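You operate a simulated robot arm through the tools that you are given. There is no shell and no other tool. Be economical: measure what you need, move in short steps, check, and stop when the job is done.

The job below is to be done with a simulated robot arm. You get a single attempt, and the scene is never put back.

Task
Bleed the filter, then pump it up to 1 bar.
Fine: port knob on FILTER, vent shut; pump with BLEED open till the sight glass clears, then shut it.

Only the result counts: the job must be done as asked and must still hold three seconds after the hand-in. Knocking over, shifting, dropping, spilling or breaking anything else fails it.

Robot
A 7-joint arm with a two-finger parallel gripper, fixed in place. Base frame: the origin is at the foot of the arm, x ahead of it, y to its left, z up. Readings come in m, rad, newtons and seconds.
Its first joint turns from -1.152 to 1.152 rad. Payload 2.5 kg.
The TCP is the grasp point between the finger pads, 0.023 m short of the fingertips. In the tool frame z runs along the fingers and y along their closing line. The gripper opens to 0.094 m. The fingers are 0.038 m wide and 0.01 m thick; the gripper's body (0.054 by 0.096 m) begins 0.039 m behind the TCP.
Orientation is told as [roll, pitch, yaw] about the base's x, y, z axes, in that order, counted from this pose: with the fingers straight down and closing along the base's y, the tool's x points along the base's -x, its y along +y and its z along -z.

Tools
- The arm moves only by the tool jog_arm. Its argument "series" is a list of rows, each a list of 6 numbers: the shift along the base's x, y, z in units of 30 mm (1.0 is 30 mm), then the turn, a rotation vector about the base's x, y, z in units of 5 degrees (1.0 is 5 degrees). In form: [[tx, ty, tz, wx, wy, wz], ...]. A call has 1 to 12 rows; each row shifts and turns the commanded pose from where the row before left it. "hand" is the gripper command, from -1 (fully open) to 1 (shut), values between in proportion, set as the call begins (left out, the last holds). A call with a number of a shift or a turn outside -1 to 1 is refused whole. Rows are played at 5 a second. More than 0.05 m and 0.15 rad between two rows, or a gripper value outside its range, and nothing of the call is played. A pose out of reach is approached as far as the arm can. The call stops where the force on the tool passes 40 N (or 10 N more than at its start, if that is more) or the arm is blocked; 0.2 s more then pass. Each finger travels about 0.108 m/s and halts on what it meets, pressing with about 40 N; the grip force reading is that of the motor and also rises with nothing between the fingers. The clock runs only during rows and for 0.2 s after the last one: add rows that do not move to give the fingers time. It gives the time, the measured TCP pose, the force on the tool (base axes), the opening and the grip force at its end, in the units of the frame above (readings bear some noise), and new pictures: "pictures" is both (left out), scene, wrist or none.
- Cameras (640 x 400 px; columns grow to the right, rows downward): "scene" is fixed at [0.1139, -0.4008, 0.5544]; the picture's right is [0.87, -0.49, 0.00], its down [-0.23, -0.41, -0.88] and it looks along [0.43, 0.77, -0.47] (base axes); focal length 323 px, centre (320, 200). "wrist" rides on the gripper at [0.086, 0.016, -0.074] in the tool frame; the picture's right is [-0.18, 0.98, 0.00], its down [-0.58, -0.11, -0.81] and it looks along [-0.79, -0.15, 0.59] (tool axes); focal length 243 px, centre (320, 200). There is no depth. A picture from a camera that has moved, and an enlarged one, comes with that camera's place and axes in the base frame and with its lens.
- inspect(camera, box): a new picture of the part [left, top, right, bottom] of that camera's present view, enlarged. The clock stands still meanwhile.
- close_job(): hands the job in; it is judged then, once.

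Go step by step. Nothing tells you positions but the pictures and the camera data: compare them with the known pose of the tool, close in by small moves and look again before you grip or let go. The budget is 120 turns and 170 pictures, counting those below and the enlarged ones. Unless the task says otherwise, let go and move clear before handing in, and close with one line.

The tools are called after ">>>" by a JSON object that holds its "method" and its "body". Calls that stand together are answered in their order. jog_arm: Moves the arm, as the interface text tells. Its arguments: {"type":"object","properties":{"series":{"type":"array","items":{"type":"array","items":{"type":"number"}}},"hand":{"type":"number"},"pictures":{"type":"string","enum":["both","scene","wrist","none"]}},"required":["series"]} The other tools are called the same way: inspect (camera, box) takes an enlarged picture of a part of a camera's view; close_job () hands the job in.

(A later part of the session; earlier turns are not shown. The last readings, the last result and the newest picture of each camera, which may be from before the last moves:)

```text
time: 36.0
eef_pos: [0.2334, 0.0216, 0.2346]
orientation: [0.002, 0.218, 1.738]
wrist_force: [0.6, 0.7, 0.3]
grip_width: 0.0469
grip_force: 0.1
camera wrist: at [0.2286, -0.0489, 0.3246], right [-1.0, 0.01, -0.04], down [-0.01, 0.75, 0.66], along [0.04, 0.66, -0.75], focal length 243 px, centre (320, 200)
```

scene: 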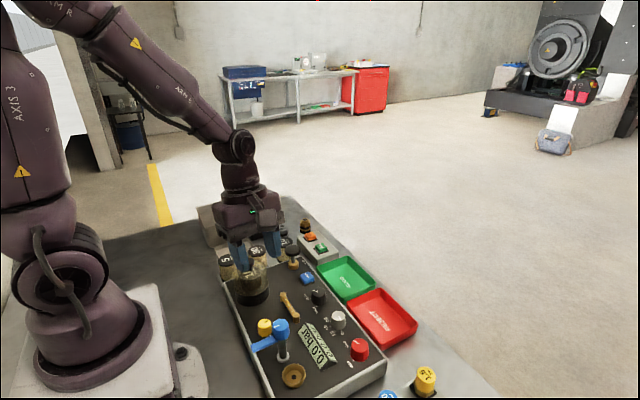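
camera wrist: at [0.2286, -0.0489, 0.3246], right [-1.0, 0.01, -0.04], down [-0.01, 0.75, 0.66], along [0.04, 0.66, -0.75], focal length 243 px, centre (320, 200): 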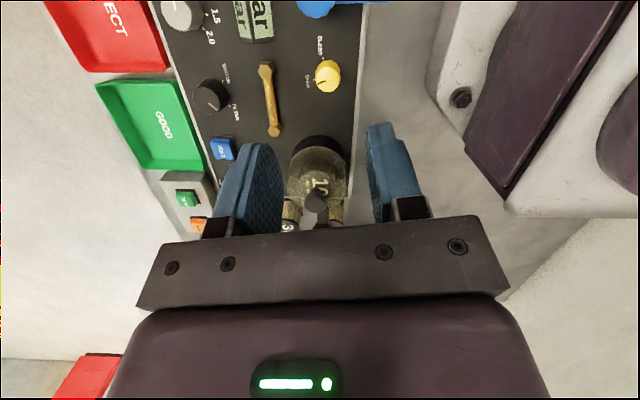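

Yellow is near (0.235, 0.019). Descend partway and check.

>>> {"method": "jog_arm", "body": {"series": [[0.03, 0, -1, 0, 0, 0], [0, 0, -1, 0, 0, 0], [0, 0, -1, 0, 0, 0]]}}

>>> {"method": "inspect", "body": {"camera": "scene", "box": [210, 270, 338, 350]}}

```text
time: 36.9
eef_pos: [0.2341, 0.0213, 0.1449]
orientation: [0.002, 0.216, 1.736]
wrist_force: [0.5, -0.5, -0.1]
grip_width: 0.0467
grip_force: 0.0
camera wrist: at [0.2293, -0.0501, 0.2349], right [-1.0, 0.02, -0.04], down [-0.01, 0.75, 0.66], along [0.04, 0.66, -0.75], focal length 243 px, centre (320, 200)
```

scene: 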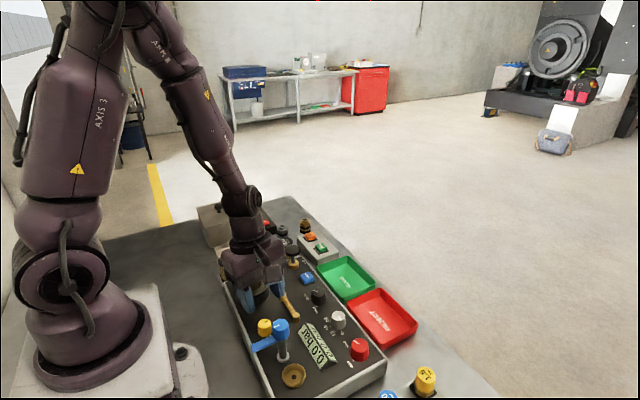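
wrist: 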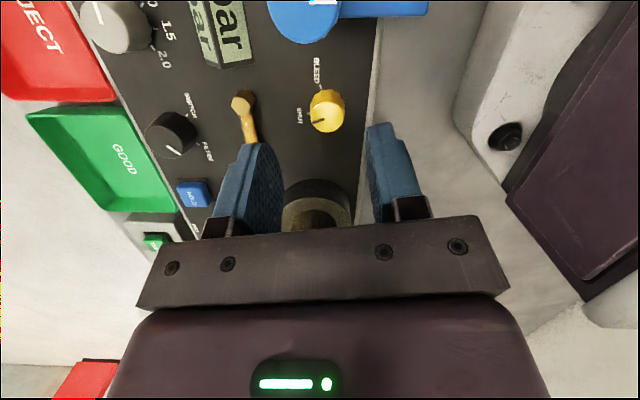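

```text
5.00 times, centred on (274, 310) of scene
camera zoom: at [0.1139, -0.4008, 0.5544], right [0.87, -0.49, 0.0], down [-0.23, -0.41, -0.88], along [0.43, 0.77, -0.47], focal length 1617 px, centre (550, -350)
```

zoom: 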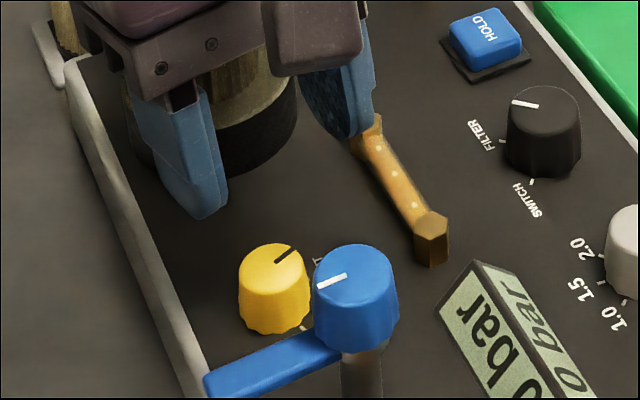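

Adjust slightly (-2.5 mm x, +1.5 mm y) and descend around the yellow knob.

>>> {"method": "jog_arm", "body": {"series": [[-0.08, 0.05, -0.5, 0, 0, 0], [0, 0, -0.6, 0, 0, 0], [0, 0, -0.5, 0, 0, 0], [0, 0, -0.5, 0, 0, 0]]}}

>>> {"method": "inspect", "body": {"camera": "scene", "box": [210, 270, 338, 350]}}

```text
time: 37.9
eef_pos: [0.2327, 0.0225, 0.0822]
orientation: [0.003, 0.217, 1.737]
wrist_force: [-0.1, -0.9, -0.2]
grip_width: 0.0475
grip_force: 0.0
camera wrist: at [0.2276, -0.0484, 0.1717], right [-1.0, 0.01, -0.04], down [-0.01, 0.75, 0.66], along [0.04, 0.66, -0.75], focal length 243 px, centre (320, 200)
```

scene: 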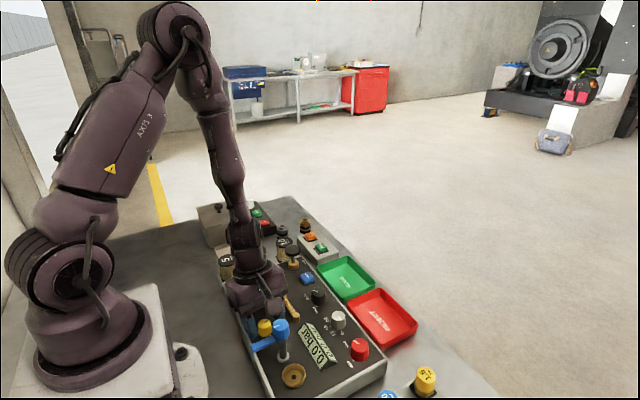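
wrist: 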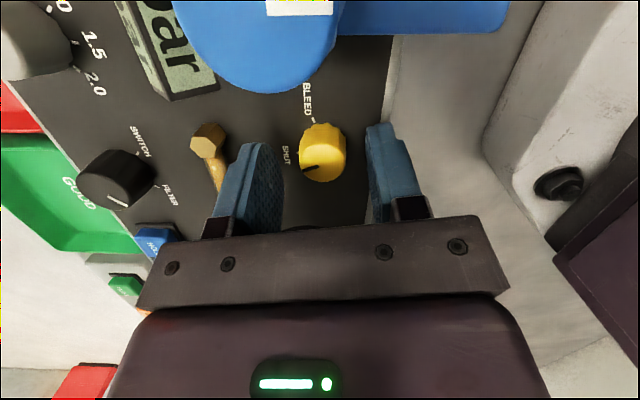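

```text
5.00 times, centred on (274, 310) of scene
camera zoom: at [0.1139, -0.4008, 0.5544], right [0.87, -0.49, 0.0], down [-0.23, -0.41, -0.88], along [0.43, 0.77, -0.47], focal length 1617 px, centre (550, -350)
```

zoom: 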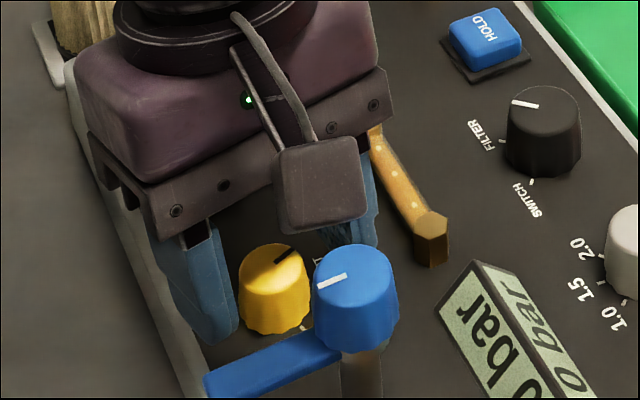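

Well aligned. Grip.

>>> {"method": "jog_arm", "body": {"series": [[0, 0, -0.05, 0, 0, 0], [0, 0, 0, 0, 0, 0], [0, 0, 0, 0, 0, 0]], "hand": 1, "pictures": "wrist"}}

```text
time: 38.5
eef_pos: [0.2311, 0.0229, 0.0804]
orientation: [0.004, 0.215, 1.739]
wrist_force: [-1.6, 1.0, 3.4]
grip_width: 0.0242
grip_force: 44.3
stopped in row 3: the force on the tool passed its limit (the readings are from after the stop); the commanded pose is now the measured one
camera wrist: at [0.2271, -0.0486, 0.171], right [-1.0, 0.01, -0.04], down [-0.01, 0.75, 0.66], along [0.04, 0.66, -0.75], focal length 243 px, centre (320, 200)
```

wrist: 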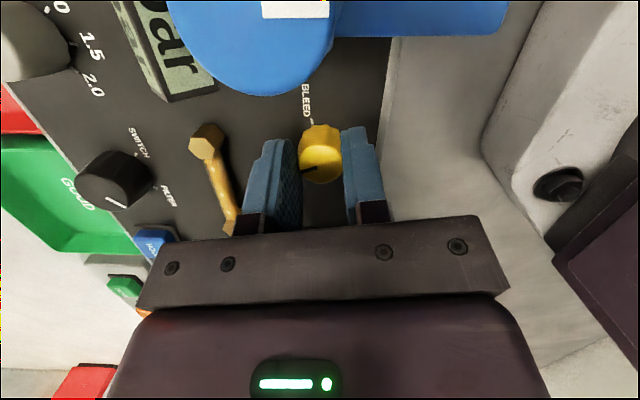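

Gripped. Turn clockwise ~35° first and check.

>>> {"method": "jog_arm", "body": {"series": [[0.005, 0, 0, 0, 0, -0.7], [0.005, 0, 0, 0, 0, -0.7], [0.005, 0, 0, 0, 0, -0.7], [0.005, 0, 0, 0, 0, -0.7], [0.005, 0, 0, 0, 0, -0.7], [0.005, 0, 0, 0, 0, -0.7], [0.005, 0, 0, 0, 0, -0.7], [0.005, 0, 0, 0, 0, -0.7], [0.005, 0, 0, 0, 0, -0.7], [0.005, 0, 0, 0, 0, -0.7]]}}

>>> {"method": "inspect", "body": {"camera": "scene", "box": [210, 270, 338, 350]}}

```text
time: 39.5
eef_pos: [0.2319, 0.0237, 0.0812]
orientation: [0.004, 0.217, 1.505]
wrist_force: [-1.5, 0.7, 1.3]
grip_width: 0.024
grip_force: 44.6
stopped in row 5: the force on the tool passed its limit (the readings are from after the stop); the commanded pose is now the measured one
camera wrist: at [0.2114, -0.0458, 0.171], right [-0.97, 0.24, -0.04], down [0.16, 0.73, 0.66], along [0.19, 0.64, -0.75], focal length 243 px, centre (320, 200)
```

scene: 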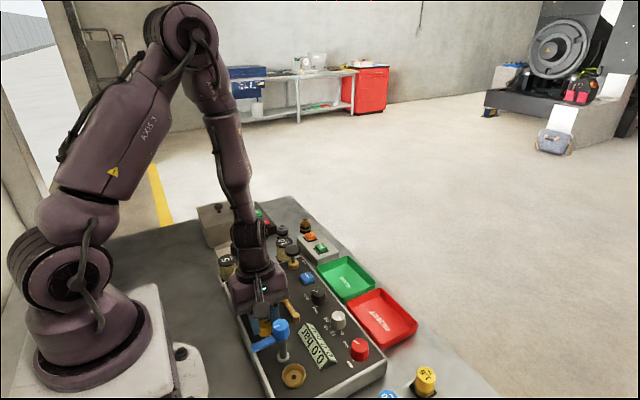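
wrist: 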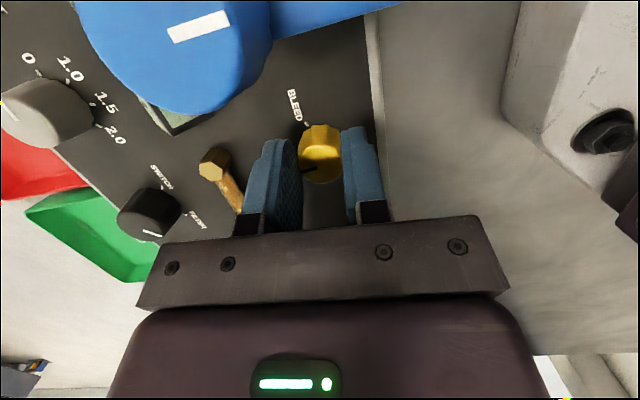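

```text
5.00 times, centred on (274, 310) of scene
camera zoom: at [0.1139, -0.4008, 0.5544], right [0.87, -0.49, 0.0], down [-0.23, -0.41, -0.88], along [0.43, 0.77, -0.47], focal length 1617 px, centre (550, -350)
```

zoom: 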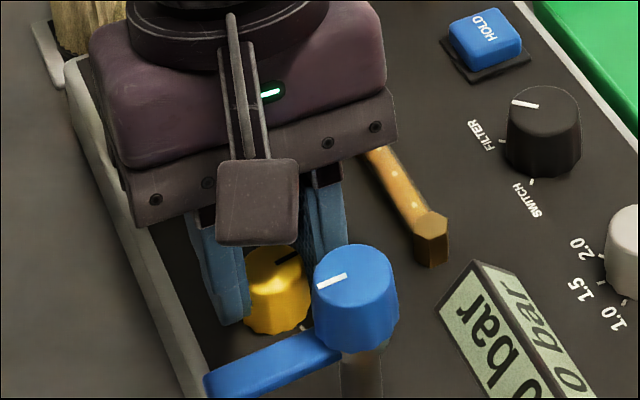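

The knob follows. Continue in finer steps.

>>> {"method": "jog_arm", "body": {"series": [[0.005, 0, 0, 0, 0, -0.5], [0.005, 0, 0, 0, 0, -0.5], [0.005, 0, 0, 0, 0, -0.5], [0.005, 0, 0, 0, 0, -0.5], [0.005, 0, 0, 0, 0, -0.5], [0.005, 0, 0, 0, 0, -0.5], [0.005, 0, 0, 0, 0, -0.5], [0.005, 0, 0, 0, 0, -0.5], [0.005, 0, 0, 0, 0, -0.5], [0.005, 0, 0, 0, 0, -0.5], [0.005, 0, 0, 0, 0, -0.5]]}}

>>> {"method": "inspect", "body": {"camera": "scene", "box": [210, 270, 338, 350]}}

```text
time: 41.9
eef_pos: [0.2327, 0.0215, 0.0809]
orientation: [0.002, 0.219, 1.027]
wrist_force: [-2.7, -0.5, -3.0]
grip_width: 0.0238
grip_force: 45.0
camera wrist: at [0.1829, -0.0289, 0.1711], right [-0.75, 0.66, -0.04], down [0.48, 0.58, 0.66], along [0.46, 0.48, -0.75], focal length 243 px, centre (320, 200)
```

scene: 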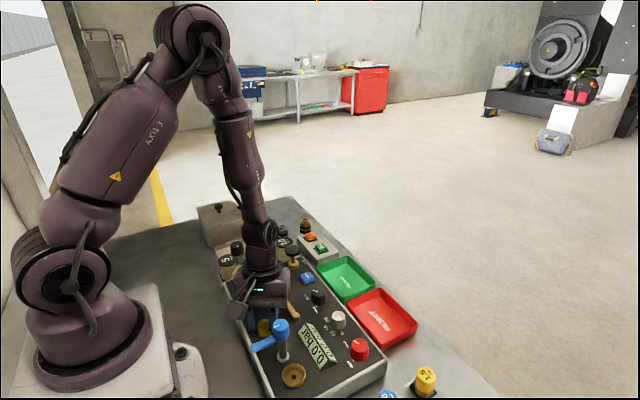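
wrist: 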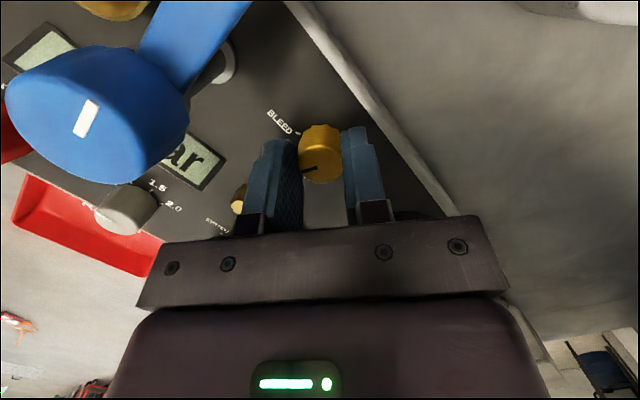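

```text
5.00 times, centred on (274, 310) of scene
camera zoom: at [0.1139, -0.4008, 0.5544], right [0.87, -0.49, 0.0], down [-0.23, -0.41, -0.88], along [0.43, 0.77, -0.47], focal length 1617 px, centre (550, -350)
```

zoom: 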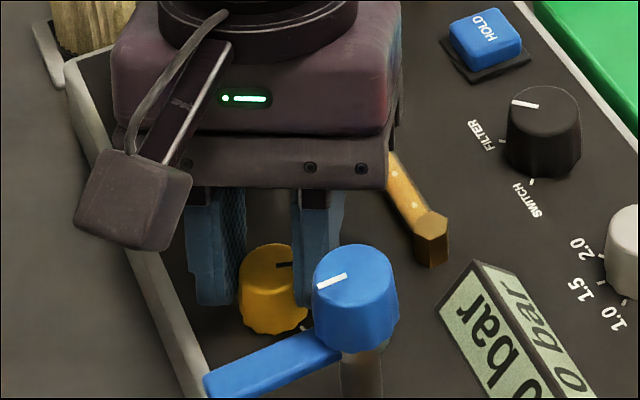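

Turned ~41°; go ~9° more, then regrip to avoid the blue post.

>>> {"method": "jog_arm", "body": {"series": [[0.005, 0, 0, 0, 0, -0.5], [0.005, 0, 0, 0, 0, -0.5], [0.005, 0, 0, 0, 0, -0.5], [0.005, 0, 0, 0, 0, -0.4]], "pictures": "none"}}

>>> {"method": "jog_arm", "body": {"series": [[0, 0, 0, 0, 0, 0], [0, 0, 0, 0, 0, 0]], "hand": 0, "pictures": "none"}}

>>> {"method": "jog_arm", "body": {"series": [[0, 0, 0.7, 0, 0, 0], [0, 0, 0, 0, 0, 1], [0, 0, 0, 0, 0, 1], [0, 0, 0, 0, 0, 1], [0, 0, 0, 0, 0, 1], [0, 0, 0, 0, 0, 1], [0, 0, 0, 0, 0, 1], [0, 0, 0, 0, 0, 1], [0, 0, 0, 0, 0, 1], [0, 0, 0, 0, 0, 1]]}}

```text
time: 42.9
eef_pos: [0.2328, 0.0229, 0.0801]
orientation: [0.003, 0.223, 0.861]
wrist_force: [-19.2, 5.3, 33.9]
grip_width: 0.0237
grip_force: 45.2
```

```text
time: 43.5
eef_pos: [0.2346, 0.0219, 0.0801]
orientation: [0.004, 0.215, 0.861]
wrist_force: [-0.3, 0.5, 0.7]
grip_width: 0.047
grip_force: 0.1
```

```text
time: 45.7
eef_pos: [0.2341, 0.023, 0.1026]
orientation: [0.004, 0.216, 1.649]
wrist_force: [0.3, -0.2, 0.1]
grip_width: 0.0472
grip_force: 0.0
camera wrist: at [0.2229, -0.0476, 0.1923], right [-0.99, 0.1, -0.04], down [0.05, 0.75, 0.66], along [0.1, 0.66, -0.75], focal length 243 px, centre (320, 200)
```

scene: 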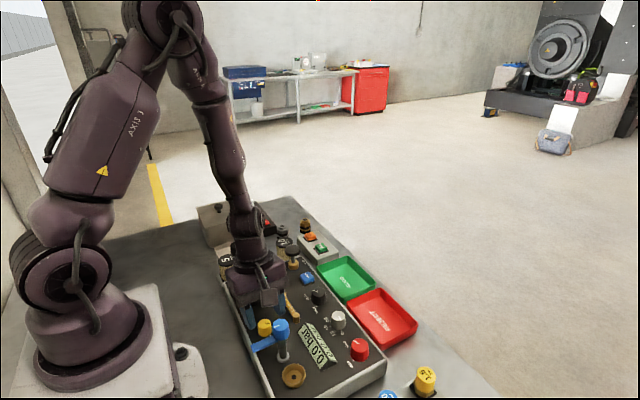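
wrist: 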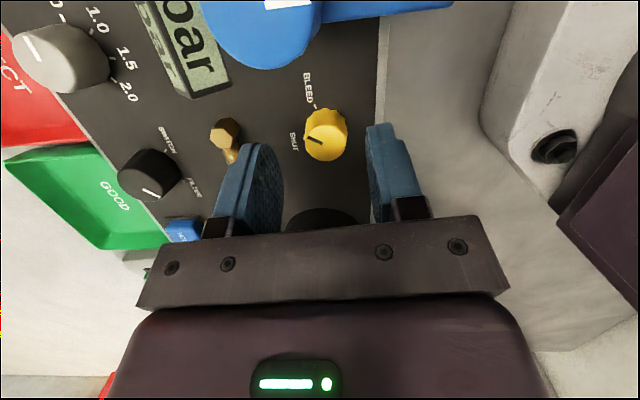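

Pointer is about halfway. Regrip and turn again.

>>> {"method": "jog_arm", "body": {"series": [[-0.05, 0, -0.35, 0, 0, 0], [0, 0, -0.35, 0, 0, 0], [0, 0, 0, 0, 0, 0]], "pictures": "none"}}

>>> {"method": "jog_arm", "body": {"series": [[0, 0, 0, 0, 0, 0], [0, 0, 0, 0, 0, 0]], "hand": 1, "pictures": "wrist"}}

>>> {"method": "inspect", "body": {"camera": "wrist", "box": [240, 80, 400, 180]}}

```text
time: 46.5
eef_pos: [0.2324, 0.0223, 0.0804]
orientation: [0.003, 0.217, 1.646]
wrist_force: [-0.1, 0.1, -0.1]
grip_width: 0.0472
grip_force: 0.0
```

```text
time: 47.1
eef_pos: [0.2312, 0.0214, 0.08]
orientation: [0.002, 0.217, 1.646]
wrist_force: [1.3, -0.8, -7.5]
grip_width: 0.024
grip_force: 45.5
camera wrist: at [0.2208, -0.0486, 0.1703], right [-0.99, 0.11, -0.04], down [0.06, 0.75, 0.66], along [0.1, 0.66, -0.75], focal length 243 px, centre (320, 200)
```

wrist: 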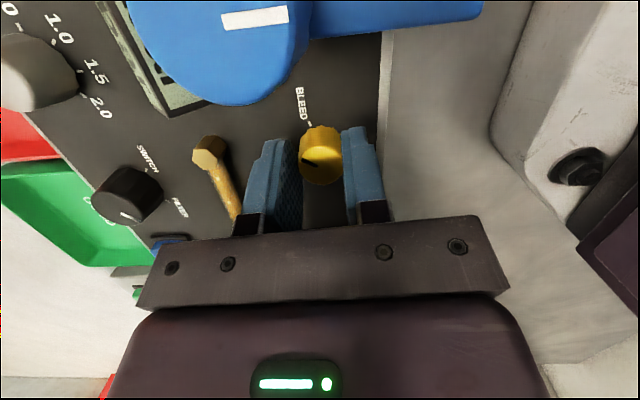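

```text
4.00 times, centred on (320, 130) of wrist
camera zoom: at [0.2208, -0.0486, 0.1703], right [-0.99, 0.11, -0.04], down [0.06, 0.75, 0.66], along [0.1, 0.66, -0.75], focal length 970 px, centre (320, 480)
```

zoom: 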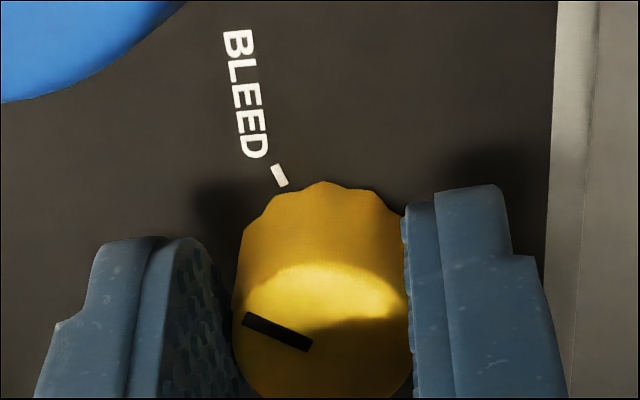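

Turn another ~40° clockwise.

>>> {"method": "jog_arm", "body": {"series": [[0.005, 0, 0, 0, 0, -0.5], [0.005, 0, 0, 0, 0, -0.5], [0.005, 0, 0, 0, 0, -0.5], [0.005, 0, 0, 0, 0, -0.5], [0.005, 0, 0, 0, 0, -0.5], [0.005, 0, 0, 0, 0, -0.5], [0.005, 0, 0, 0, 0, -0.5], [0.005, 0, 0, 0, 0, -0.5], [0.005, 0, 0, 0, 0, -0.5], [0.005, 0, 0, 0, 0, -0.5], [0.005, 0, 0, 0, 0, -0.5], [0.005, 0, 0, 0, 0, -0.5]], "pictures": "none"}}

>>> {"method": "jog_arm", "body": {"series": [[0.005, 0, 0, 0, 0, -0.5], [0.005, 0, 0, 0, 0, -0.5], [0.005, 0, 0, 0, 0, -0.5]], "pictures": "wrist"}}

>>> {"method": "inspect", "body": {"camera": "wrist", "box": [240, 80, 400, 180]}}

```text
time: 49.7
eef_pos: [0.2326, 0.022, 0.0812]
orientation: [0.008, 0.22, 1.122]
wrist_force: [-21.7, 5.8, 17.2]
grip_width: 0.0238
grip_force: 45.2
```

```text
time: 50.5
eef_pos: [0.233, 0.0218, 0.0802]
orientation: [0.006, 0.219, 0.994]
wrist_force: [-18.9, 14.4, 8.1]
grip_width: 0.0239
grip_force: 44.7
camera wrist: at [0.1814, -0.0277, 0.171], right [-0.72, 0.69, -0.03], down [0.5, 0.56, 0.66], along [0.47, 0.46, -0.75], focal length 243 px, centre (320, 200)
```

wrist: 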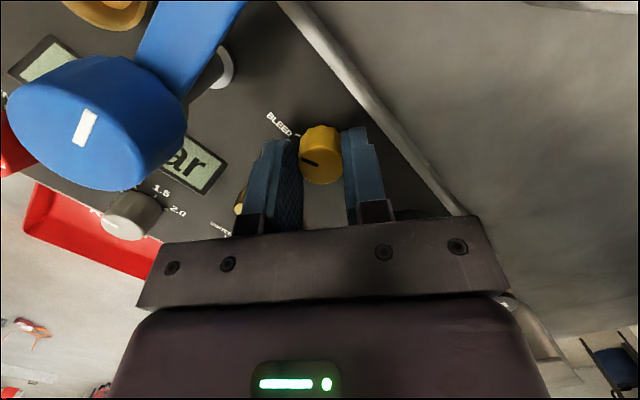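

```text
4.00 times, centred on (320, 130) of wrist
camera zoom: at [0.1814, -0.0277, 0.171], right [-0.72, 0.69, -0.03], down [0.5, 0.56, 0.66], along [0.47, 0.46, -0.75], focal length 970 px, centre (320, 480)
```

zoom: 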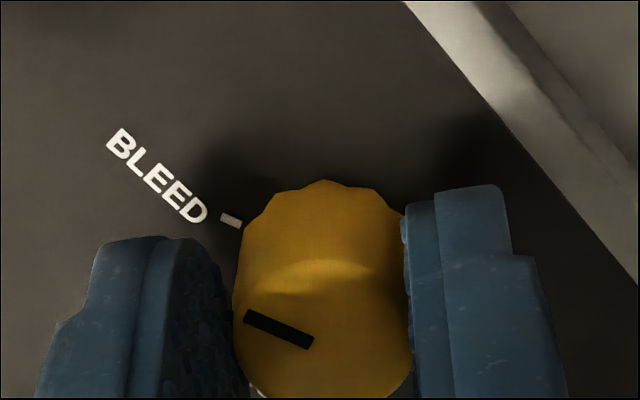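

The pointer is parallel to the BLEED tick. Release, lift, and verify.

>>> {"method": "jog_arm", "body": {"series": [[0, 0, 0, 0, 0, 0], [0, 0, 0, 0, 0, 0]], "hand": 0, "pictures": "none"}}

>>> {"method": "jog_arm", "body": {"series": [[0, 0, 1, 0, 0, 0], [0, 0, 1, 0, 0, 0], [0, 0, 1, 0, 0, 0], [0, 0, 1, 0, 0, 0]]}}

>>> {"method": "inspect", "body": {"camera": "wrist", "box": [260, 30, 400, 118]}}

>>> {"method": "inspect", "body": {"camera": "scene", "box": [230, 280, 330, 340]}}

```text
time: 51.1
eef_pos: [0.2337, 0.0227, 0.0793]
orientation: [0.003, 0.215, 0.992]
wrist_force: [-0.3, 0.5, -0.1]
grip_width: 0.0469
grip_force: 0.0
```

```text
time: 52.1
eef_pos: [0.2347, 0.0222, 0.2006]
orientation: [0.005, 0.216, 0.994]
wrist_force: [0.4, 0.3, -0.9]
grip_width: 0.047
grip_force: 0.1
camera wrist: at [0.1835, -0.0281, 0.2916], right [-0.72, 0.69, -0.04], down [0.5, 0.56, 0.66], along [0.48, 0.46, -0.75], focal length 243 px, centre (320, 200)
```

scene: 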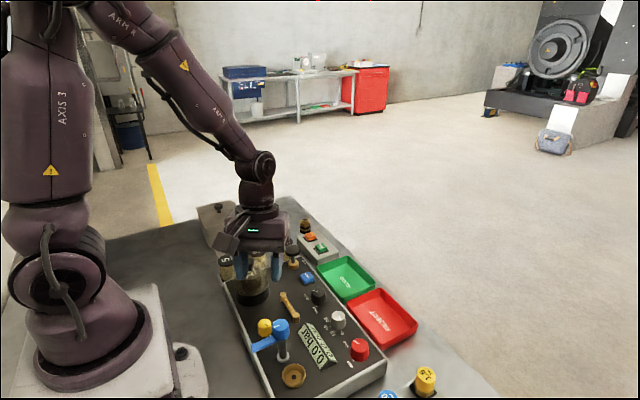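
wrist: 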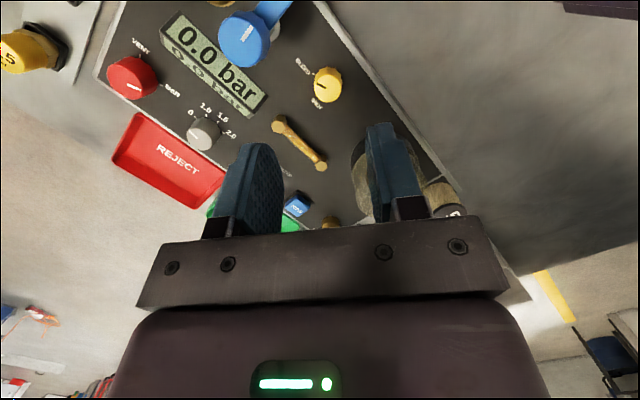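

```text
4.55 times, centred on (330, 74) of wrist
camera zoom: at [0.1835, -0.0281, 0.2916], right [-0.72, 0.69, -0.04], down [0.5, 0.56, 0.66], along [0.48, 0.46, -0.75], focal length 1103 px, centre (274, 773)
```

zoom: 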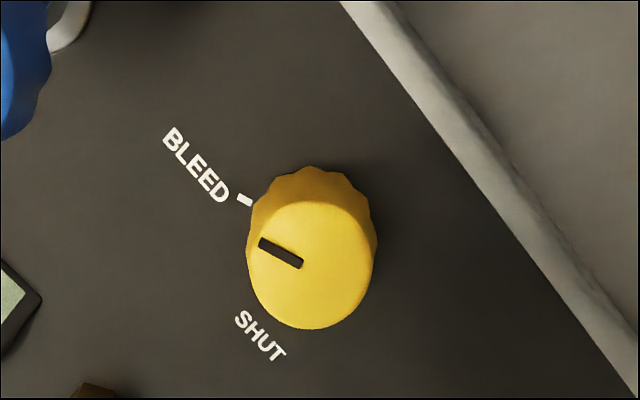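

```text
6.40 times, centred on (280, 310) of scene
camera zoom: at [0.1139, -0.4008, 0.5544], right [0.87, -0.49, 0.0], down [-0.23, -0.41, -0.88], along [0.43, 0.77, -0.47], focal length 2070 px, centre (576, -504)
```

zoom: 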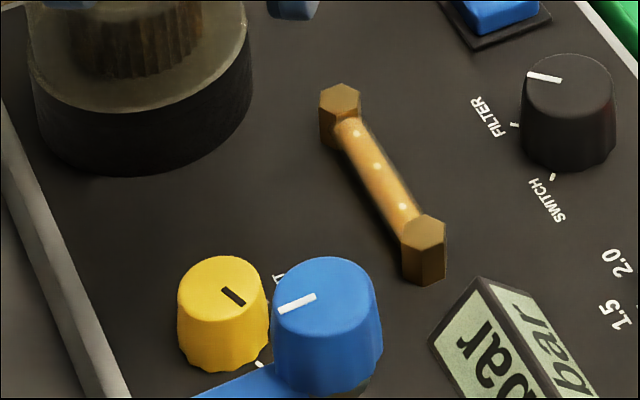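

BLEED is open. Now move closed fingers over the pump mushroom at about (0.355, 0.157).

>>> {"method": "jog_arm", "body": {"series": [[0, 0, 0, 0.69, -0.45, 0], [0, 0, 0, 0.69, -0.45, 0], [0, 0, 0, 0.69, -0.45, 0]], "hand": 1, "pictures": "none"}}

>>> {"method": "jog_arm", "body": {"series": [[0.333, 0.375, 0, 0, 0, -0.95], [0.333, 0.375, 0, 0, 0, -0.95], [0.333, 0.375, 0, 0, 0, -0.95], [0.333, 0.375, 0, 0, 0, -0.95], [0.333, 0.375, 0, 0, 0, -0.95], [0.333, 0.375, 0, 0, 0, -0.95], [0.333, 0.375, 0, 0, 0, -0.95], [0.333, 0.375, 0, 0, 0, -0.95], [0.333, 0.375, 0, 0, 0, -0.95], [0.333, 0.375, 0, 0, 0, -0.95], [0.333, 0.375, 0, 0, 0, -0.95], [0.333, 0.375, 0, 0, 0, -0.95]]}}

>>> {"method": "inspect", "body": {"camera": "scene", "box": [240, 200, 368, 280]}}

```text
time: 52.9
eef_pos: [0.2342, 0.0219, 0.2004]
orientation: [0.004, 0.0, 0.99]
wrist_force: [0.8, -0.1, -0.6]
grip_width: 0.0001
grip_force: 40.3
```

```text
time: 55.5
eef_pos: [0.3534, 0.1569, 0.2]
orientation: [0.003, 0.001, -0.006]
wrist_force: [0.1, 0.4, -0.8]
grip_width: 0.0
grip_force: 40.3
camera wrist: at [0.2662, 0.1723, 0.2739], right [0.19, 0.98, 0.0], down [0.58, -0.11, 0.8], along [0.79, -0.15, -0.59], focal length 243 px, centre (320, 200)
```

scene: 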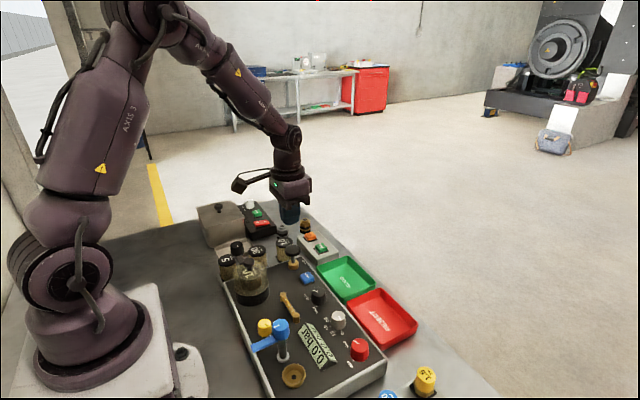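
wrist: 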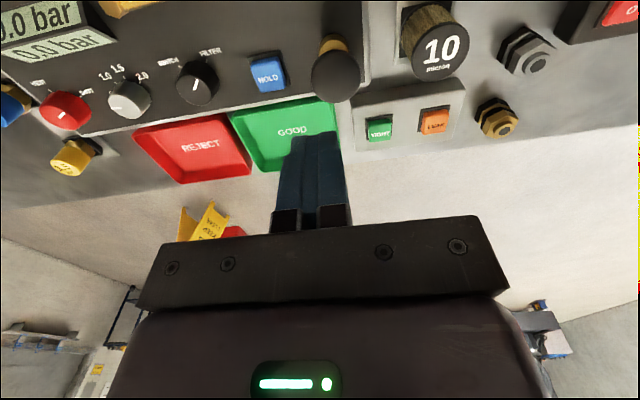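

```text
5.00 times, centred on (304, 240) of scene
camera zoom: at [0.1139, -0.4008, 0.5544], right [0.87, -0.49, 0.0], down [-0.23, -0.41, -0.88], along [0.43, 0.77, -0.47], focal length 1617 px, centre (400, 0)
```

zoom: 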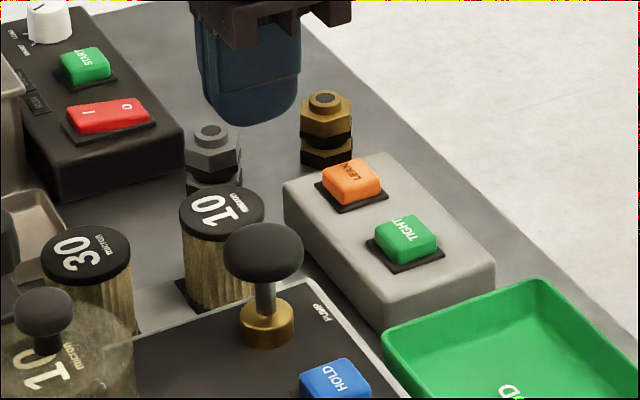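

Mushroom refined to (0.358, 0.167, top ≈0.105). Move over and lower near it.

>>> {"method": "jog_arm", "body": {"series": [[0.14, 0.35, -0.8, 0, 0, 0], [0, 0, -0.8, 0, 0, 0]]}}

>>> {"method": "inspect", "body": {"camera": "scene", "box": [240, 210, 368, 290]}}

```text
time: 56.1
eef_pos: [0.3579, 0.1685, 0.1521]
orientation: [0.003, 0.001, -0.003]
wrist_force: [0.2, 0.1, -0.1]
grip_width: 0.0
grip_force: 39.6
camera wrist: at [0.2705, 0.183, 0.2256], right [0.19, 0.98, 0.0], down [0.58, -0.11, 0.81], along [0.79, -0.15, -0.59], focal length 243 px, centre (320, 200)
```

scene: 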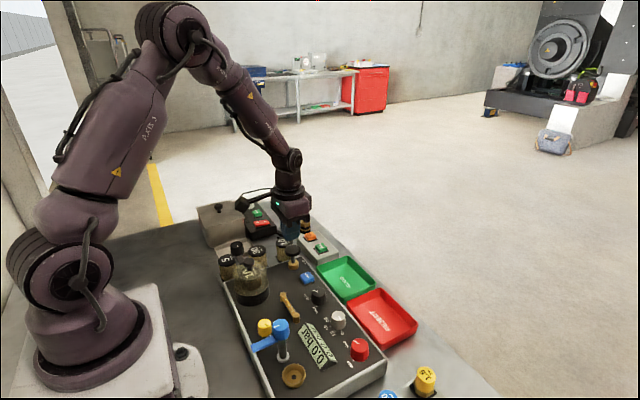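
wrist: 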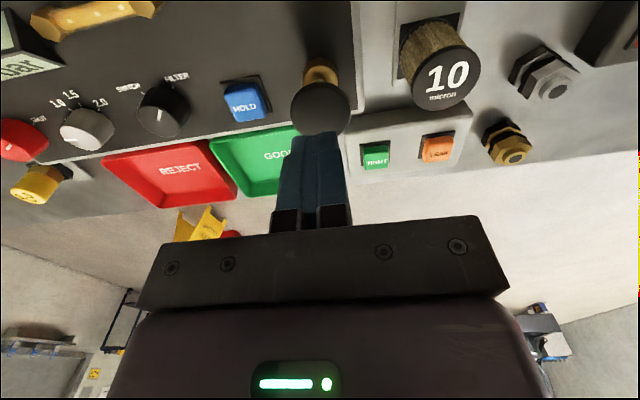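

```text
5.00 times, centred on (304, 250) of scene
camera zoom: at [0.1139, -0.4008, 0.5544], right [0.87, -0.49, 0.0], down [-0.23, -0.41, -0.88], along [0.43, 0.77, -0.47], focal length 1617 px, centre (400, -50)
```

zoom: 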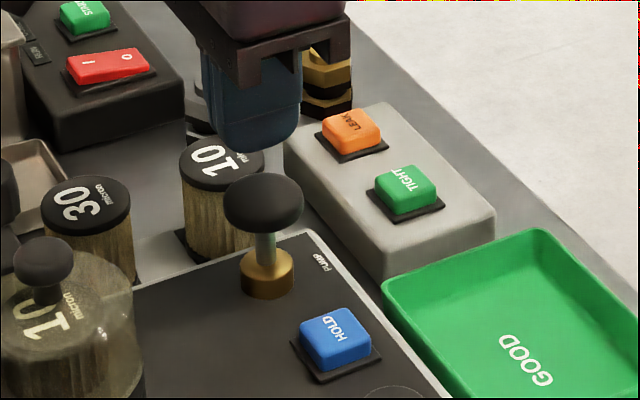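

Directly above. Press down gently to find the stroke.

>>> {"method": "jog_arm", "body": {"series": [[0, 0, -0.3, 0, 0, 0], [0, 0, -0.3, 0, 0, 0], [0, 0, -0.2, 0, 0, 0], [0, 0, -0.2, 0, 0, 0]]}}

>>> {"method": "inspect", "body": {"camera": "scene", "box": [240, 210, 368, 290]}}

```text
time: 57.1
eef_pos: [0.359, 0.1679, 0.1221]
orientation: [0.004, 0.002, -0.004]
wrist_force: [-0.6, -0.1, 2.1]
grip_width: 0.0
grip_force: 40.0
camera wrist: at [0.2719, 0.1825, 0.1956], right [0.19, 0.98, 0.0], down [0.58, -0.11, 0.81], along [0.79, -0.15, -0.59], focal length 243 px, centre (320, 200)
```

scene: 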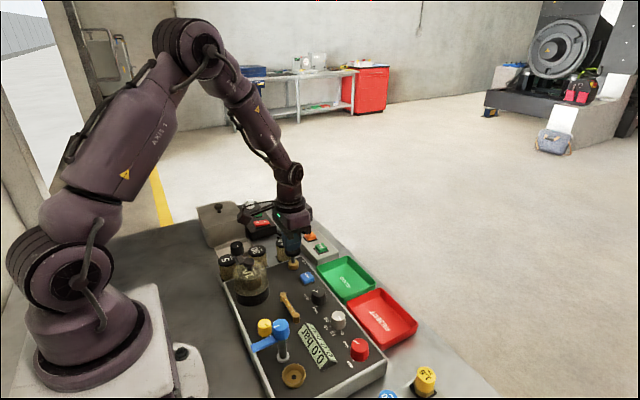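
wrist: 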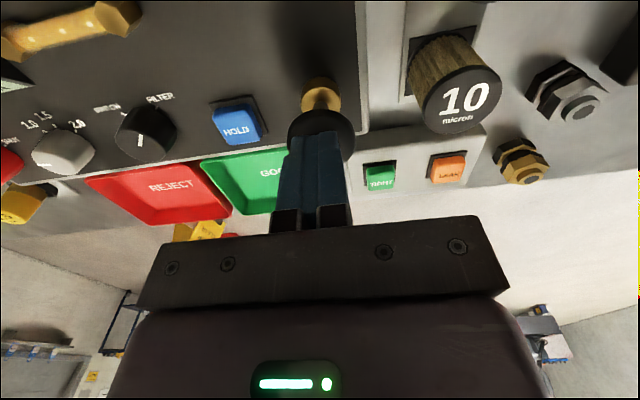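

```text
5.00 times, centred on (304, 250) of scene
camera zoom: at [0.1139, -0.4008, 0.5544], right [0.87, -0.49, 0.0], down [-0.23, -0.41, -0.88], along [0.43, 0.77, -0.47], focal length 1617 px, centre (400, -50)
```

zoom: 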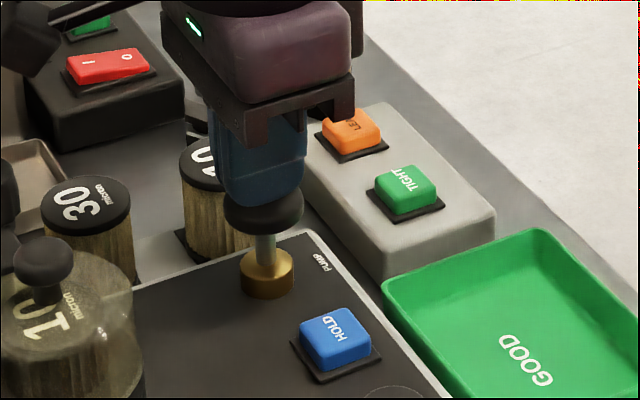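

In contact (light spring). Push through the stroke.

>>> {"method": "jog_arm", "body": {"series": [[0, 0, -0.2, 0, 0, 0], [0, 0, -0.2, 0, 0, 0], [0, 0, -0.15, 0, 0, 0], [0, 0, -0.1, 0, 0, 0], [0, 0, -0.1, 0, 0, 0]]}}

>>> {"method": "inspect", "body": {"camera": "scene", "box": [240, 210, 368, 290]}}

>>> {"method": "inspect", "body": {"camera": "scene", "box": [250, 280, 346, 340]}}

```text
time: 58.3
eef_pos: [0.3586, 0.1683, 0.1008]
orientation: [0.004, 0.0, -0.003]
wrist_force: [-2.0, -4.1, 16.2]
grip_width: 0.0
grip_force: 39.9
camera wrist: at [0.2716, 0.1832, 0.174], right [0.19, 0.98, 0.0], down [0.58, -0.11, 0.81], along [0.79, -0.15, -0.59], focal length 243 px, centre (320, 200)
```

scene: 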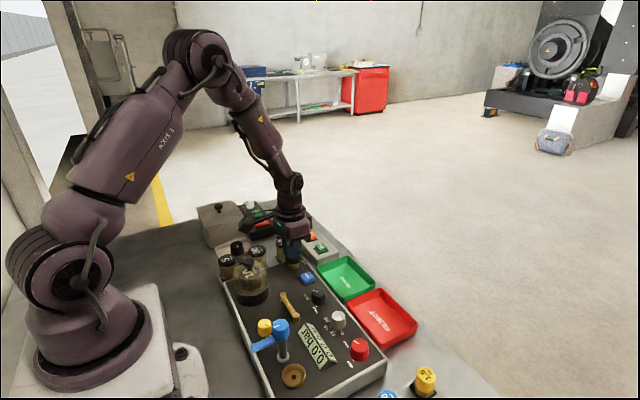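
wrist: 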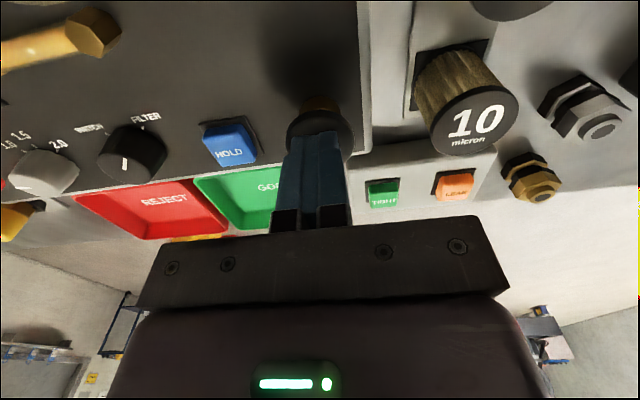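

```text
5.00 times, centred on (304, 250) of scene
camera zoom: at [0.1138, -0.4008, 0.5544], right [0.87, -0.49, 0.0], down [-0.23, -0.41, -0.88], along [0.43, 0.77, -0.47], focal length 1617 px, centre (400, -50)
```

zoom: 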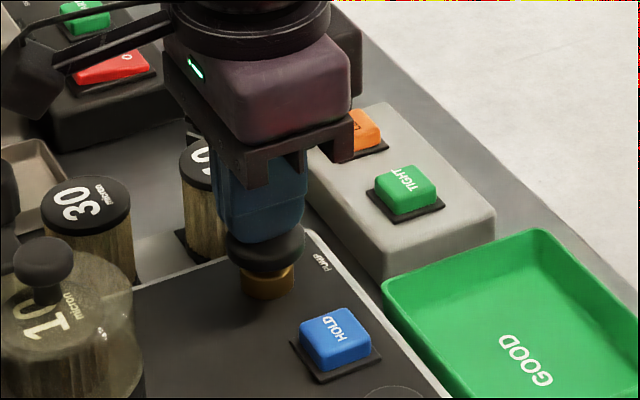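

```text
6.67 times, centred on (298, 310) of scene
camera zoom: at [0.1138, -0.4008, 0.5544], right [0.87, -0.49, 0.0], down [-0.23, -0.41, -0.88], along [0.43, 0.77, -0.47], focal length 2156 px, centre (467, -533)
```

zoom: 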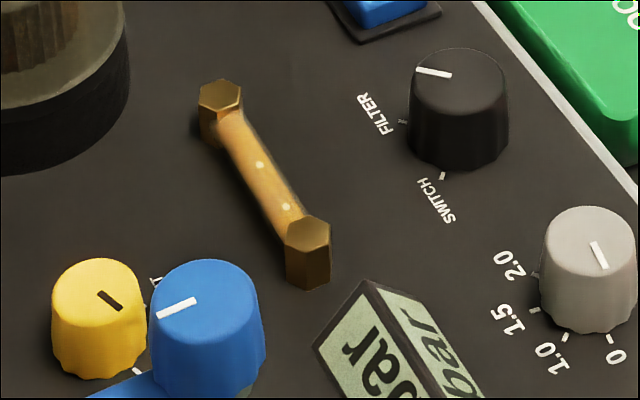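

One bubble gone (3→2): the stroke counts. Do another stroke.

>>> {"method": "jog_arm", "body": {"series": [[0, 0, 0.4, 0, 0, 0], [0, 0, 0.4, 0, 0, 0], [0, 0, 0, 0, 0, 0], [0, 0, -0.2, 0, 0, 0], [0, 0, -0.2, 0, 0, 0], [0, 0, -0.2, 0, 0, 0], [0, 0, -0.1, 0, 0, 0], [0, 0, -0.1, 0, 0, 0]], "pictures": "none"}}

>>> {"method": "inspect", "body": {"camera": "scene", "box": [270, 280, 366, 370]}}

```text
time: 60.1
eef_pos: [0.3579, 0.1677, 0.0998]
orientation: [0.003, 0.002, -0.003]
wrist_force: [-6.9, 0.5, 20.2]
grip_width: 0.0
grip_force: 40.0
```

```text
4.44 times, centred on (318, 325) of scene
camera zoom: at [0.1138, -0.4008, 0.5544], right [0.87, -0.49, 0.0], down [-0.23, -0.41, -0.88], along [0.43, 0.77, -0.47], focal length 1437 px, centre (329, -356)
```

zoom: 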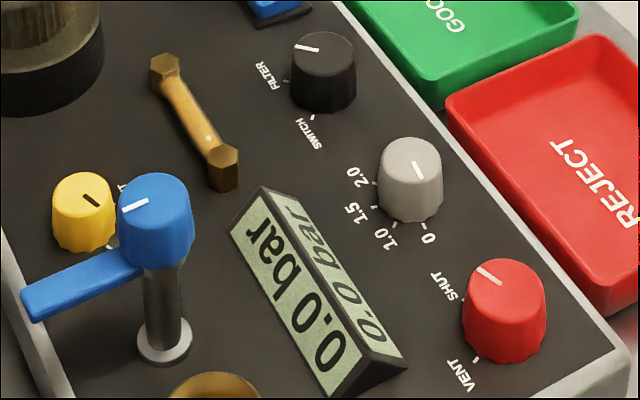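

One bubble left. Another stroke.

>>> {"method": "jog_arm", "body": {"series": [[0, 0, 0.4, 0, 0, 0], [0, 0, 0.4, 0, 0, 0], [0, 0, 0, 0, 0, 0], [0, 0, -0.2, 0, 0, 0], [0, 0, -0.2, 0, 0, 0], [0, 0, -0.2, 0, 0, 0], [0, 0, -0.1, 0, 0, 0], [0, 0, -0.1, 0, 0, 0]], "pictures": "none"}}

>>> {"method": "inspect", "body": {"camera": "scene", "box": [270, 285, 334, 325]}}

>>> {"method": "inspect", "body": {"camera": "scene", "box": [270, 280, 366, 370]}}

```text
time: 61.9
eef_pos: [0.3584, 0.1677, 0.1011]
orientation: [0.002, -0.002, -0.002]
wrist_force: [-4.4, 0.5, 15.1]
grip_width: 0.0002
grip_force: 39.7
```

```text
10.00 times, centred on (302, 305) of scene
camera zoom: at [0.1138, -0.4008, 0.5544], right [0.87, -0.49, 0.0], down [-0.23, -0.41, -0.88], along [0.43, 0.77, -0.47], focal length 3234 px, centre (500, -850)
```

zoom: 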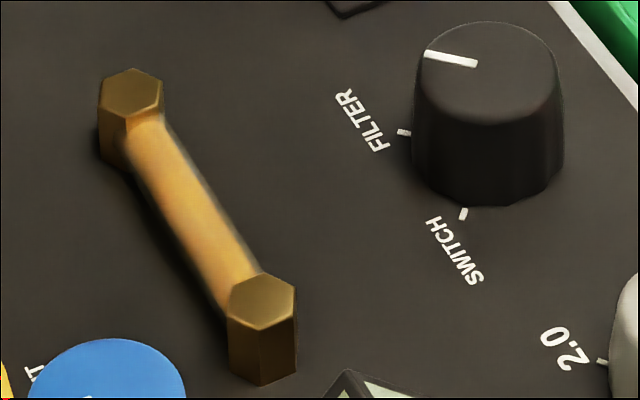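

```text
4.44 times, centred on (318, 325) of scene
camera zoom: at [0.1138, -0.4008, 0.5544], right [0.87, -0.49, 0.0], down [-0.23, -0.41, -0.88], along [0.43, 0.77, -0.47], focal length 1437 px, centre (329, -356)
```

zoom: 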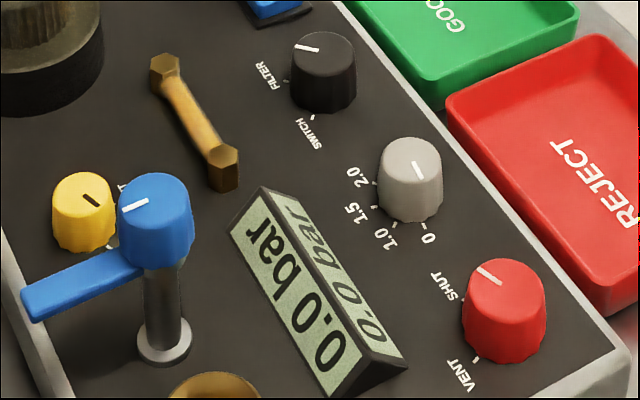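

Sight glass is clear. Lift off and return to the yellow knob to shut it (counter-clockwise).

>>> {"method": "jog_arm", "body": {"series": [[0, 0, 1, 0, 0, 0], [0, 0, 1, 0, 0, 0], [0, 0, 1, 0, 0, 0], [0, 0, 0.3, 0, 0, 0]], "pictures": "none"}}

>>> {"method": "jog_arm", "body": {"series": [[-0.346, -0.404, 0, 0, 0, 0.89], [-0.346, -0.404, 0, 0, 0, 0.89], [-0.346, -0.404, 0, 0, 0, 0.89], [-0.346, -0.404, 0, 0, 0, 0.89], [-0.346, -0.404, 0, 0, 0, 0.89], [-0.346, -0.404, 0, 0, 0, 0.89], [-0.346, -0.404, 0, 0, 0, 0.89], [-0.346, -0.404, 0, 0, 0, 0.89], [-0.346, -0.404, 0, 0, 0, 0.89], [-0.346, -0.404, 0, 0, 0, 0.89], [-0.346, -0.404, 0, 0, 0, 0.89], [-0.346, -0.404, 0, 0, 0, 0.89]], "hand": 0, "pictures": "none"}}

>>> {"method": "jog_arm", "body": {"series": [[0, 0, 0, -0.66, 0.5, 0], [0, 0, 0, -0.66, 0.5, 0], [0, 0, 0, -0.66, 0.5, 0], [0, 0, 0, 0, 0, 0]], "pictures": "wrist"}}

```text
time: 62.9
eef_pos: [0.3573, 0.1665, 0.1992]
orientation: [0.002, 0.002, -0.003]
wrist_force: [1.1, -0.4, -0.2]
grip_width: 0.0001
grip_force: 39.4
```

```text
time: 65.5
eef_pos: [0.2331, 0.0219, 0.2007]
orientation: [0.004, 0.002, 0.931]
wrist_force: [-0.1, 0.4, -0.9]
grip_width: 0.0473
grip_force: 0.0
```

```text
time: 66.5
eef_pos: [0.2331, 0.0217, 0.1988]
orientation: [0.006, 0.219, 0.929]
wrist_force: [-0.8, 0.0, 0.6]
grip_width: 0.047
grip_force: 0.0
camera wrist: at [0.1787, -0.0244, 0.2898], right [-0.68, 0.73, -0.04], down [0.54, 0.53, 0.66], along [0.5, 0.43, -0.75], focal length 243 px, centre (320, 200)
```

wrist: 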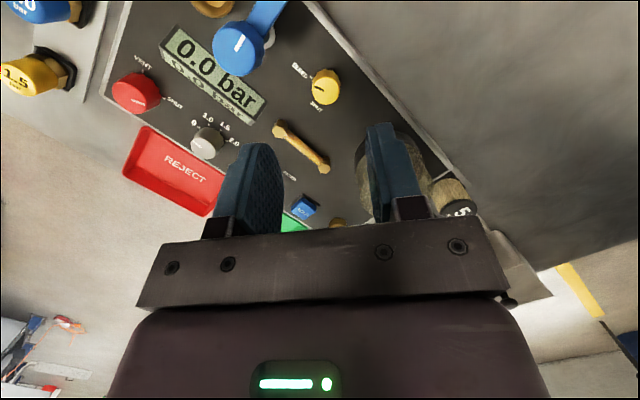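

Descend to the same pose used before and grip.

>>> {"method": "jog_arm", "body": {"series": [[0.03, 0.015, -1, 0, 0, 0], [0, 0, -1, 0, 0, 0], [0, 0, -1, 0, 0, 0], [0, 0, -0.95, 0, 0, 0], [0, 0, 0, 0, 0, 0]], "pictures": "wrist"}}

>>> {"method": "jog_arm", "body": {"series": [[0, 0, 0, 0, 0, 0], [0, 0, 0, 0, 0, 0]], "hand": 1, "pictures": "wrist"}}

```text
time: 67.7
eef_pos: [0.2329, 0.021, 0.0818]
orientation: [0.005, 0.22, 0.928]
wrist_force: [0.8, 0.0, 0.1]
grip_width: 0.047
grip_force: 0.1
camera wrist: at [0.1791, -0.0251, 0.1716], right [-0.68, 0.73, -0.04], down [0.53, 0.53, 0.66], along [0.5, 0.43, -0.75], focal length 243 px, centre (320, 200)
```

wrist: 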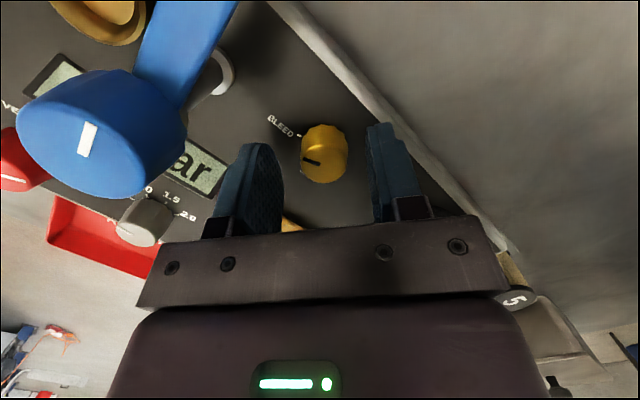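

```text
time: 68.3
eef_pos: [0.2321, 0.0212, 0.0803]
orientation: [0.006, 0.221, 0.931]
wrist_force: [-9.6, 8.8, -0.5]
grip_width: 0.0242
grip_force: 44.5
camera wrist: at [0.1783, -0.0248, 0.1718], right [-0.68, 0.73, -0.03], down [0.54, 0.53, 0.66], along [0.5, 0.43, -0.75], focal length 243 px, centre (320, 200)
```

wrist: 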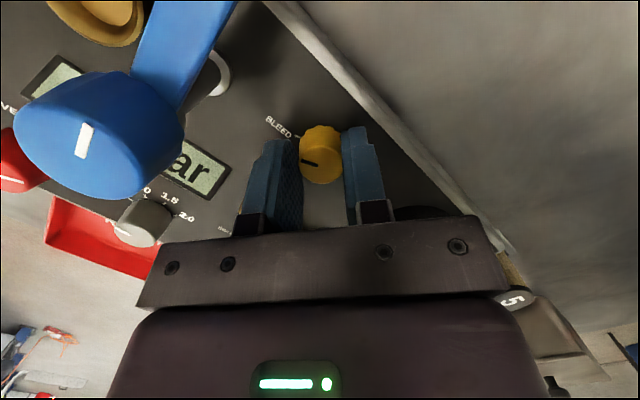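

Gripped. Turn counter-clockwise ~48°, in fine steps.

>>> {"method": "jog_arm", "body": {"series": [[-0.02, 0.02, 0, 0, 0, 0.5], [-0.005, 0, 0, 0, 0, 0.5], [-0.005, 0, 0, 0, 0, 0.5], [-0.005, 0, 0, 0, 0, 0.5], [-0.005, 0, 0, 0, 0, 0.5], [-0.005, 0, 0, 0, 0, 0.5], [-0.005, 0, 0, 0, 0, 0.5], [-0.005, 0, 0, 0, 0, 0.5], [-0.005, 0, 0, 0, 0, 0.5], [-0.005, 0, 0, 0, 0, 0.5], [-0.005, 0, 0, 0, 0, 0.5], [-0.005, 0, 0, 0, 0, 0.5]], "pictures": "none"}}

>>> {"method": "jog_arm", "body": {"series": [[-0.005, 0, 0, 0, 0, 0.5], [-0.005, 0, 0, 0, 0, 0.5], [-0.005, 0, 0, 0, 0, 0.5], [-0.005, 0, 0, 0, 0, 0.5], [-0.005, 0, 0, 0, 0, 0.5], [-0.005, 0, 0, 0, 0, 0.5], [-0.005, 0, 0, 0, 0, 0.5], [-0.005, 0, 0, 0, 0, 0.5]], "pictures": "wrist"}}

>>> {"method": "inspect", "body": {"camera": "wrist", "box": [240, 80, 400, 180]}}

```text
time: 69.4
eef_pos: [0.2323, 0.022, 0.0811]
orientation: [0.005, 0.223, 1.108]
wrist_force: [-0.3, 0.6, 1.9]
grip_width: 0.0242
grip_force: 44.7
stopped in row 5: the force on the tool passed its limit (the readings are from after the stop); the commanded pose is now the measured one
```

```text
time: 71.2
eef_pos: [0.231, 0.0217, 0.0801]
orientation: [0.004, 0.22, 1.458]
wrist_force: [15.0, -8.4, -25.1]
grip_width: 0.024
grip_force: 45.1
camera wrist: at [0.2081, -0.045, 0.172], right [-0.96, 0.29, -0.04], down [0.2, 0.73, 0.66], along [0.22, 0.62, -0.75], focal length 243 px, centre (320, 200)
```

wrist: 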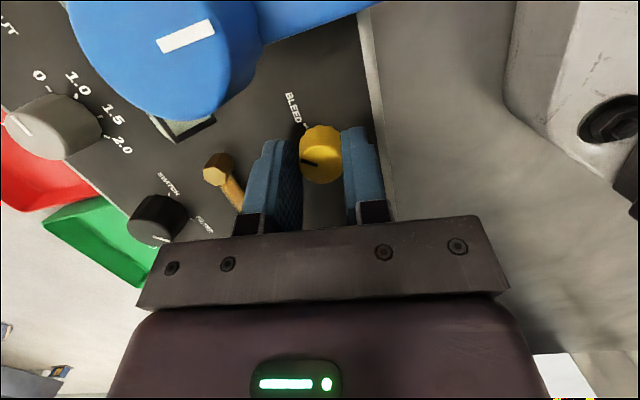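

```text
4.00 times, centred on (320, 130) of wrist
camera zoom: at [0.2081, -0.045, 0.172], right [-0.96, 0.29, -0.04], down [0.2, 0.73, 0.66], along [0.22, 0.62, -0.75], focal length 970 px, centre (320, 480)
```

zoom: 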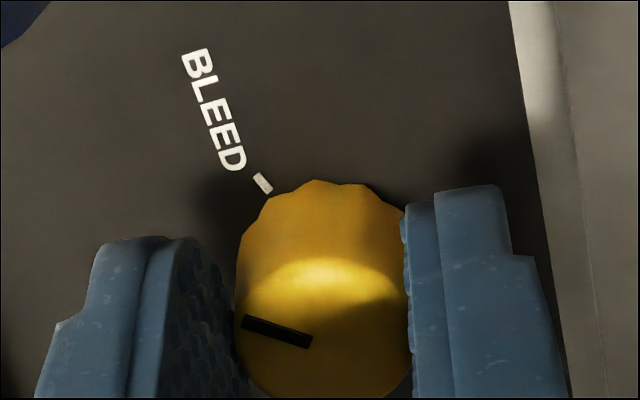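

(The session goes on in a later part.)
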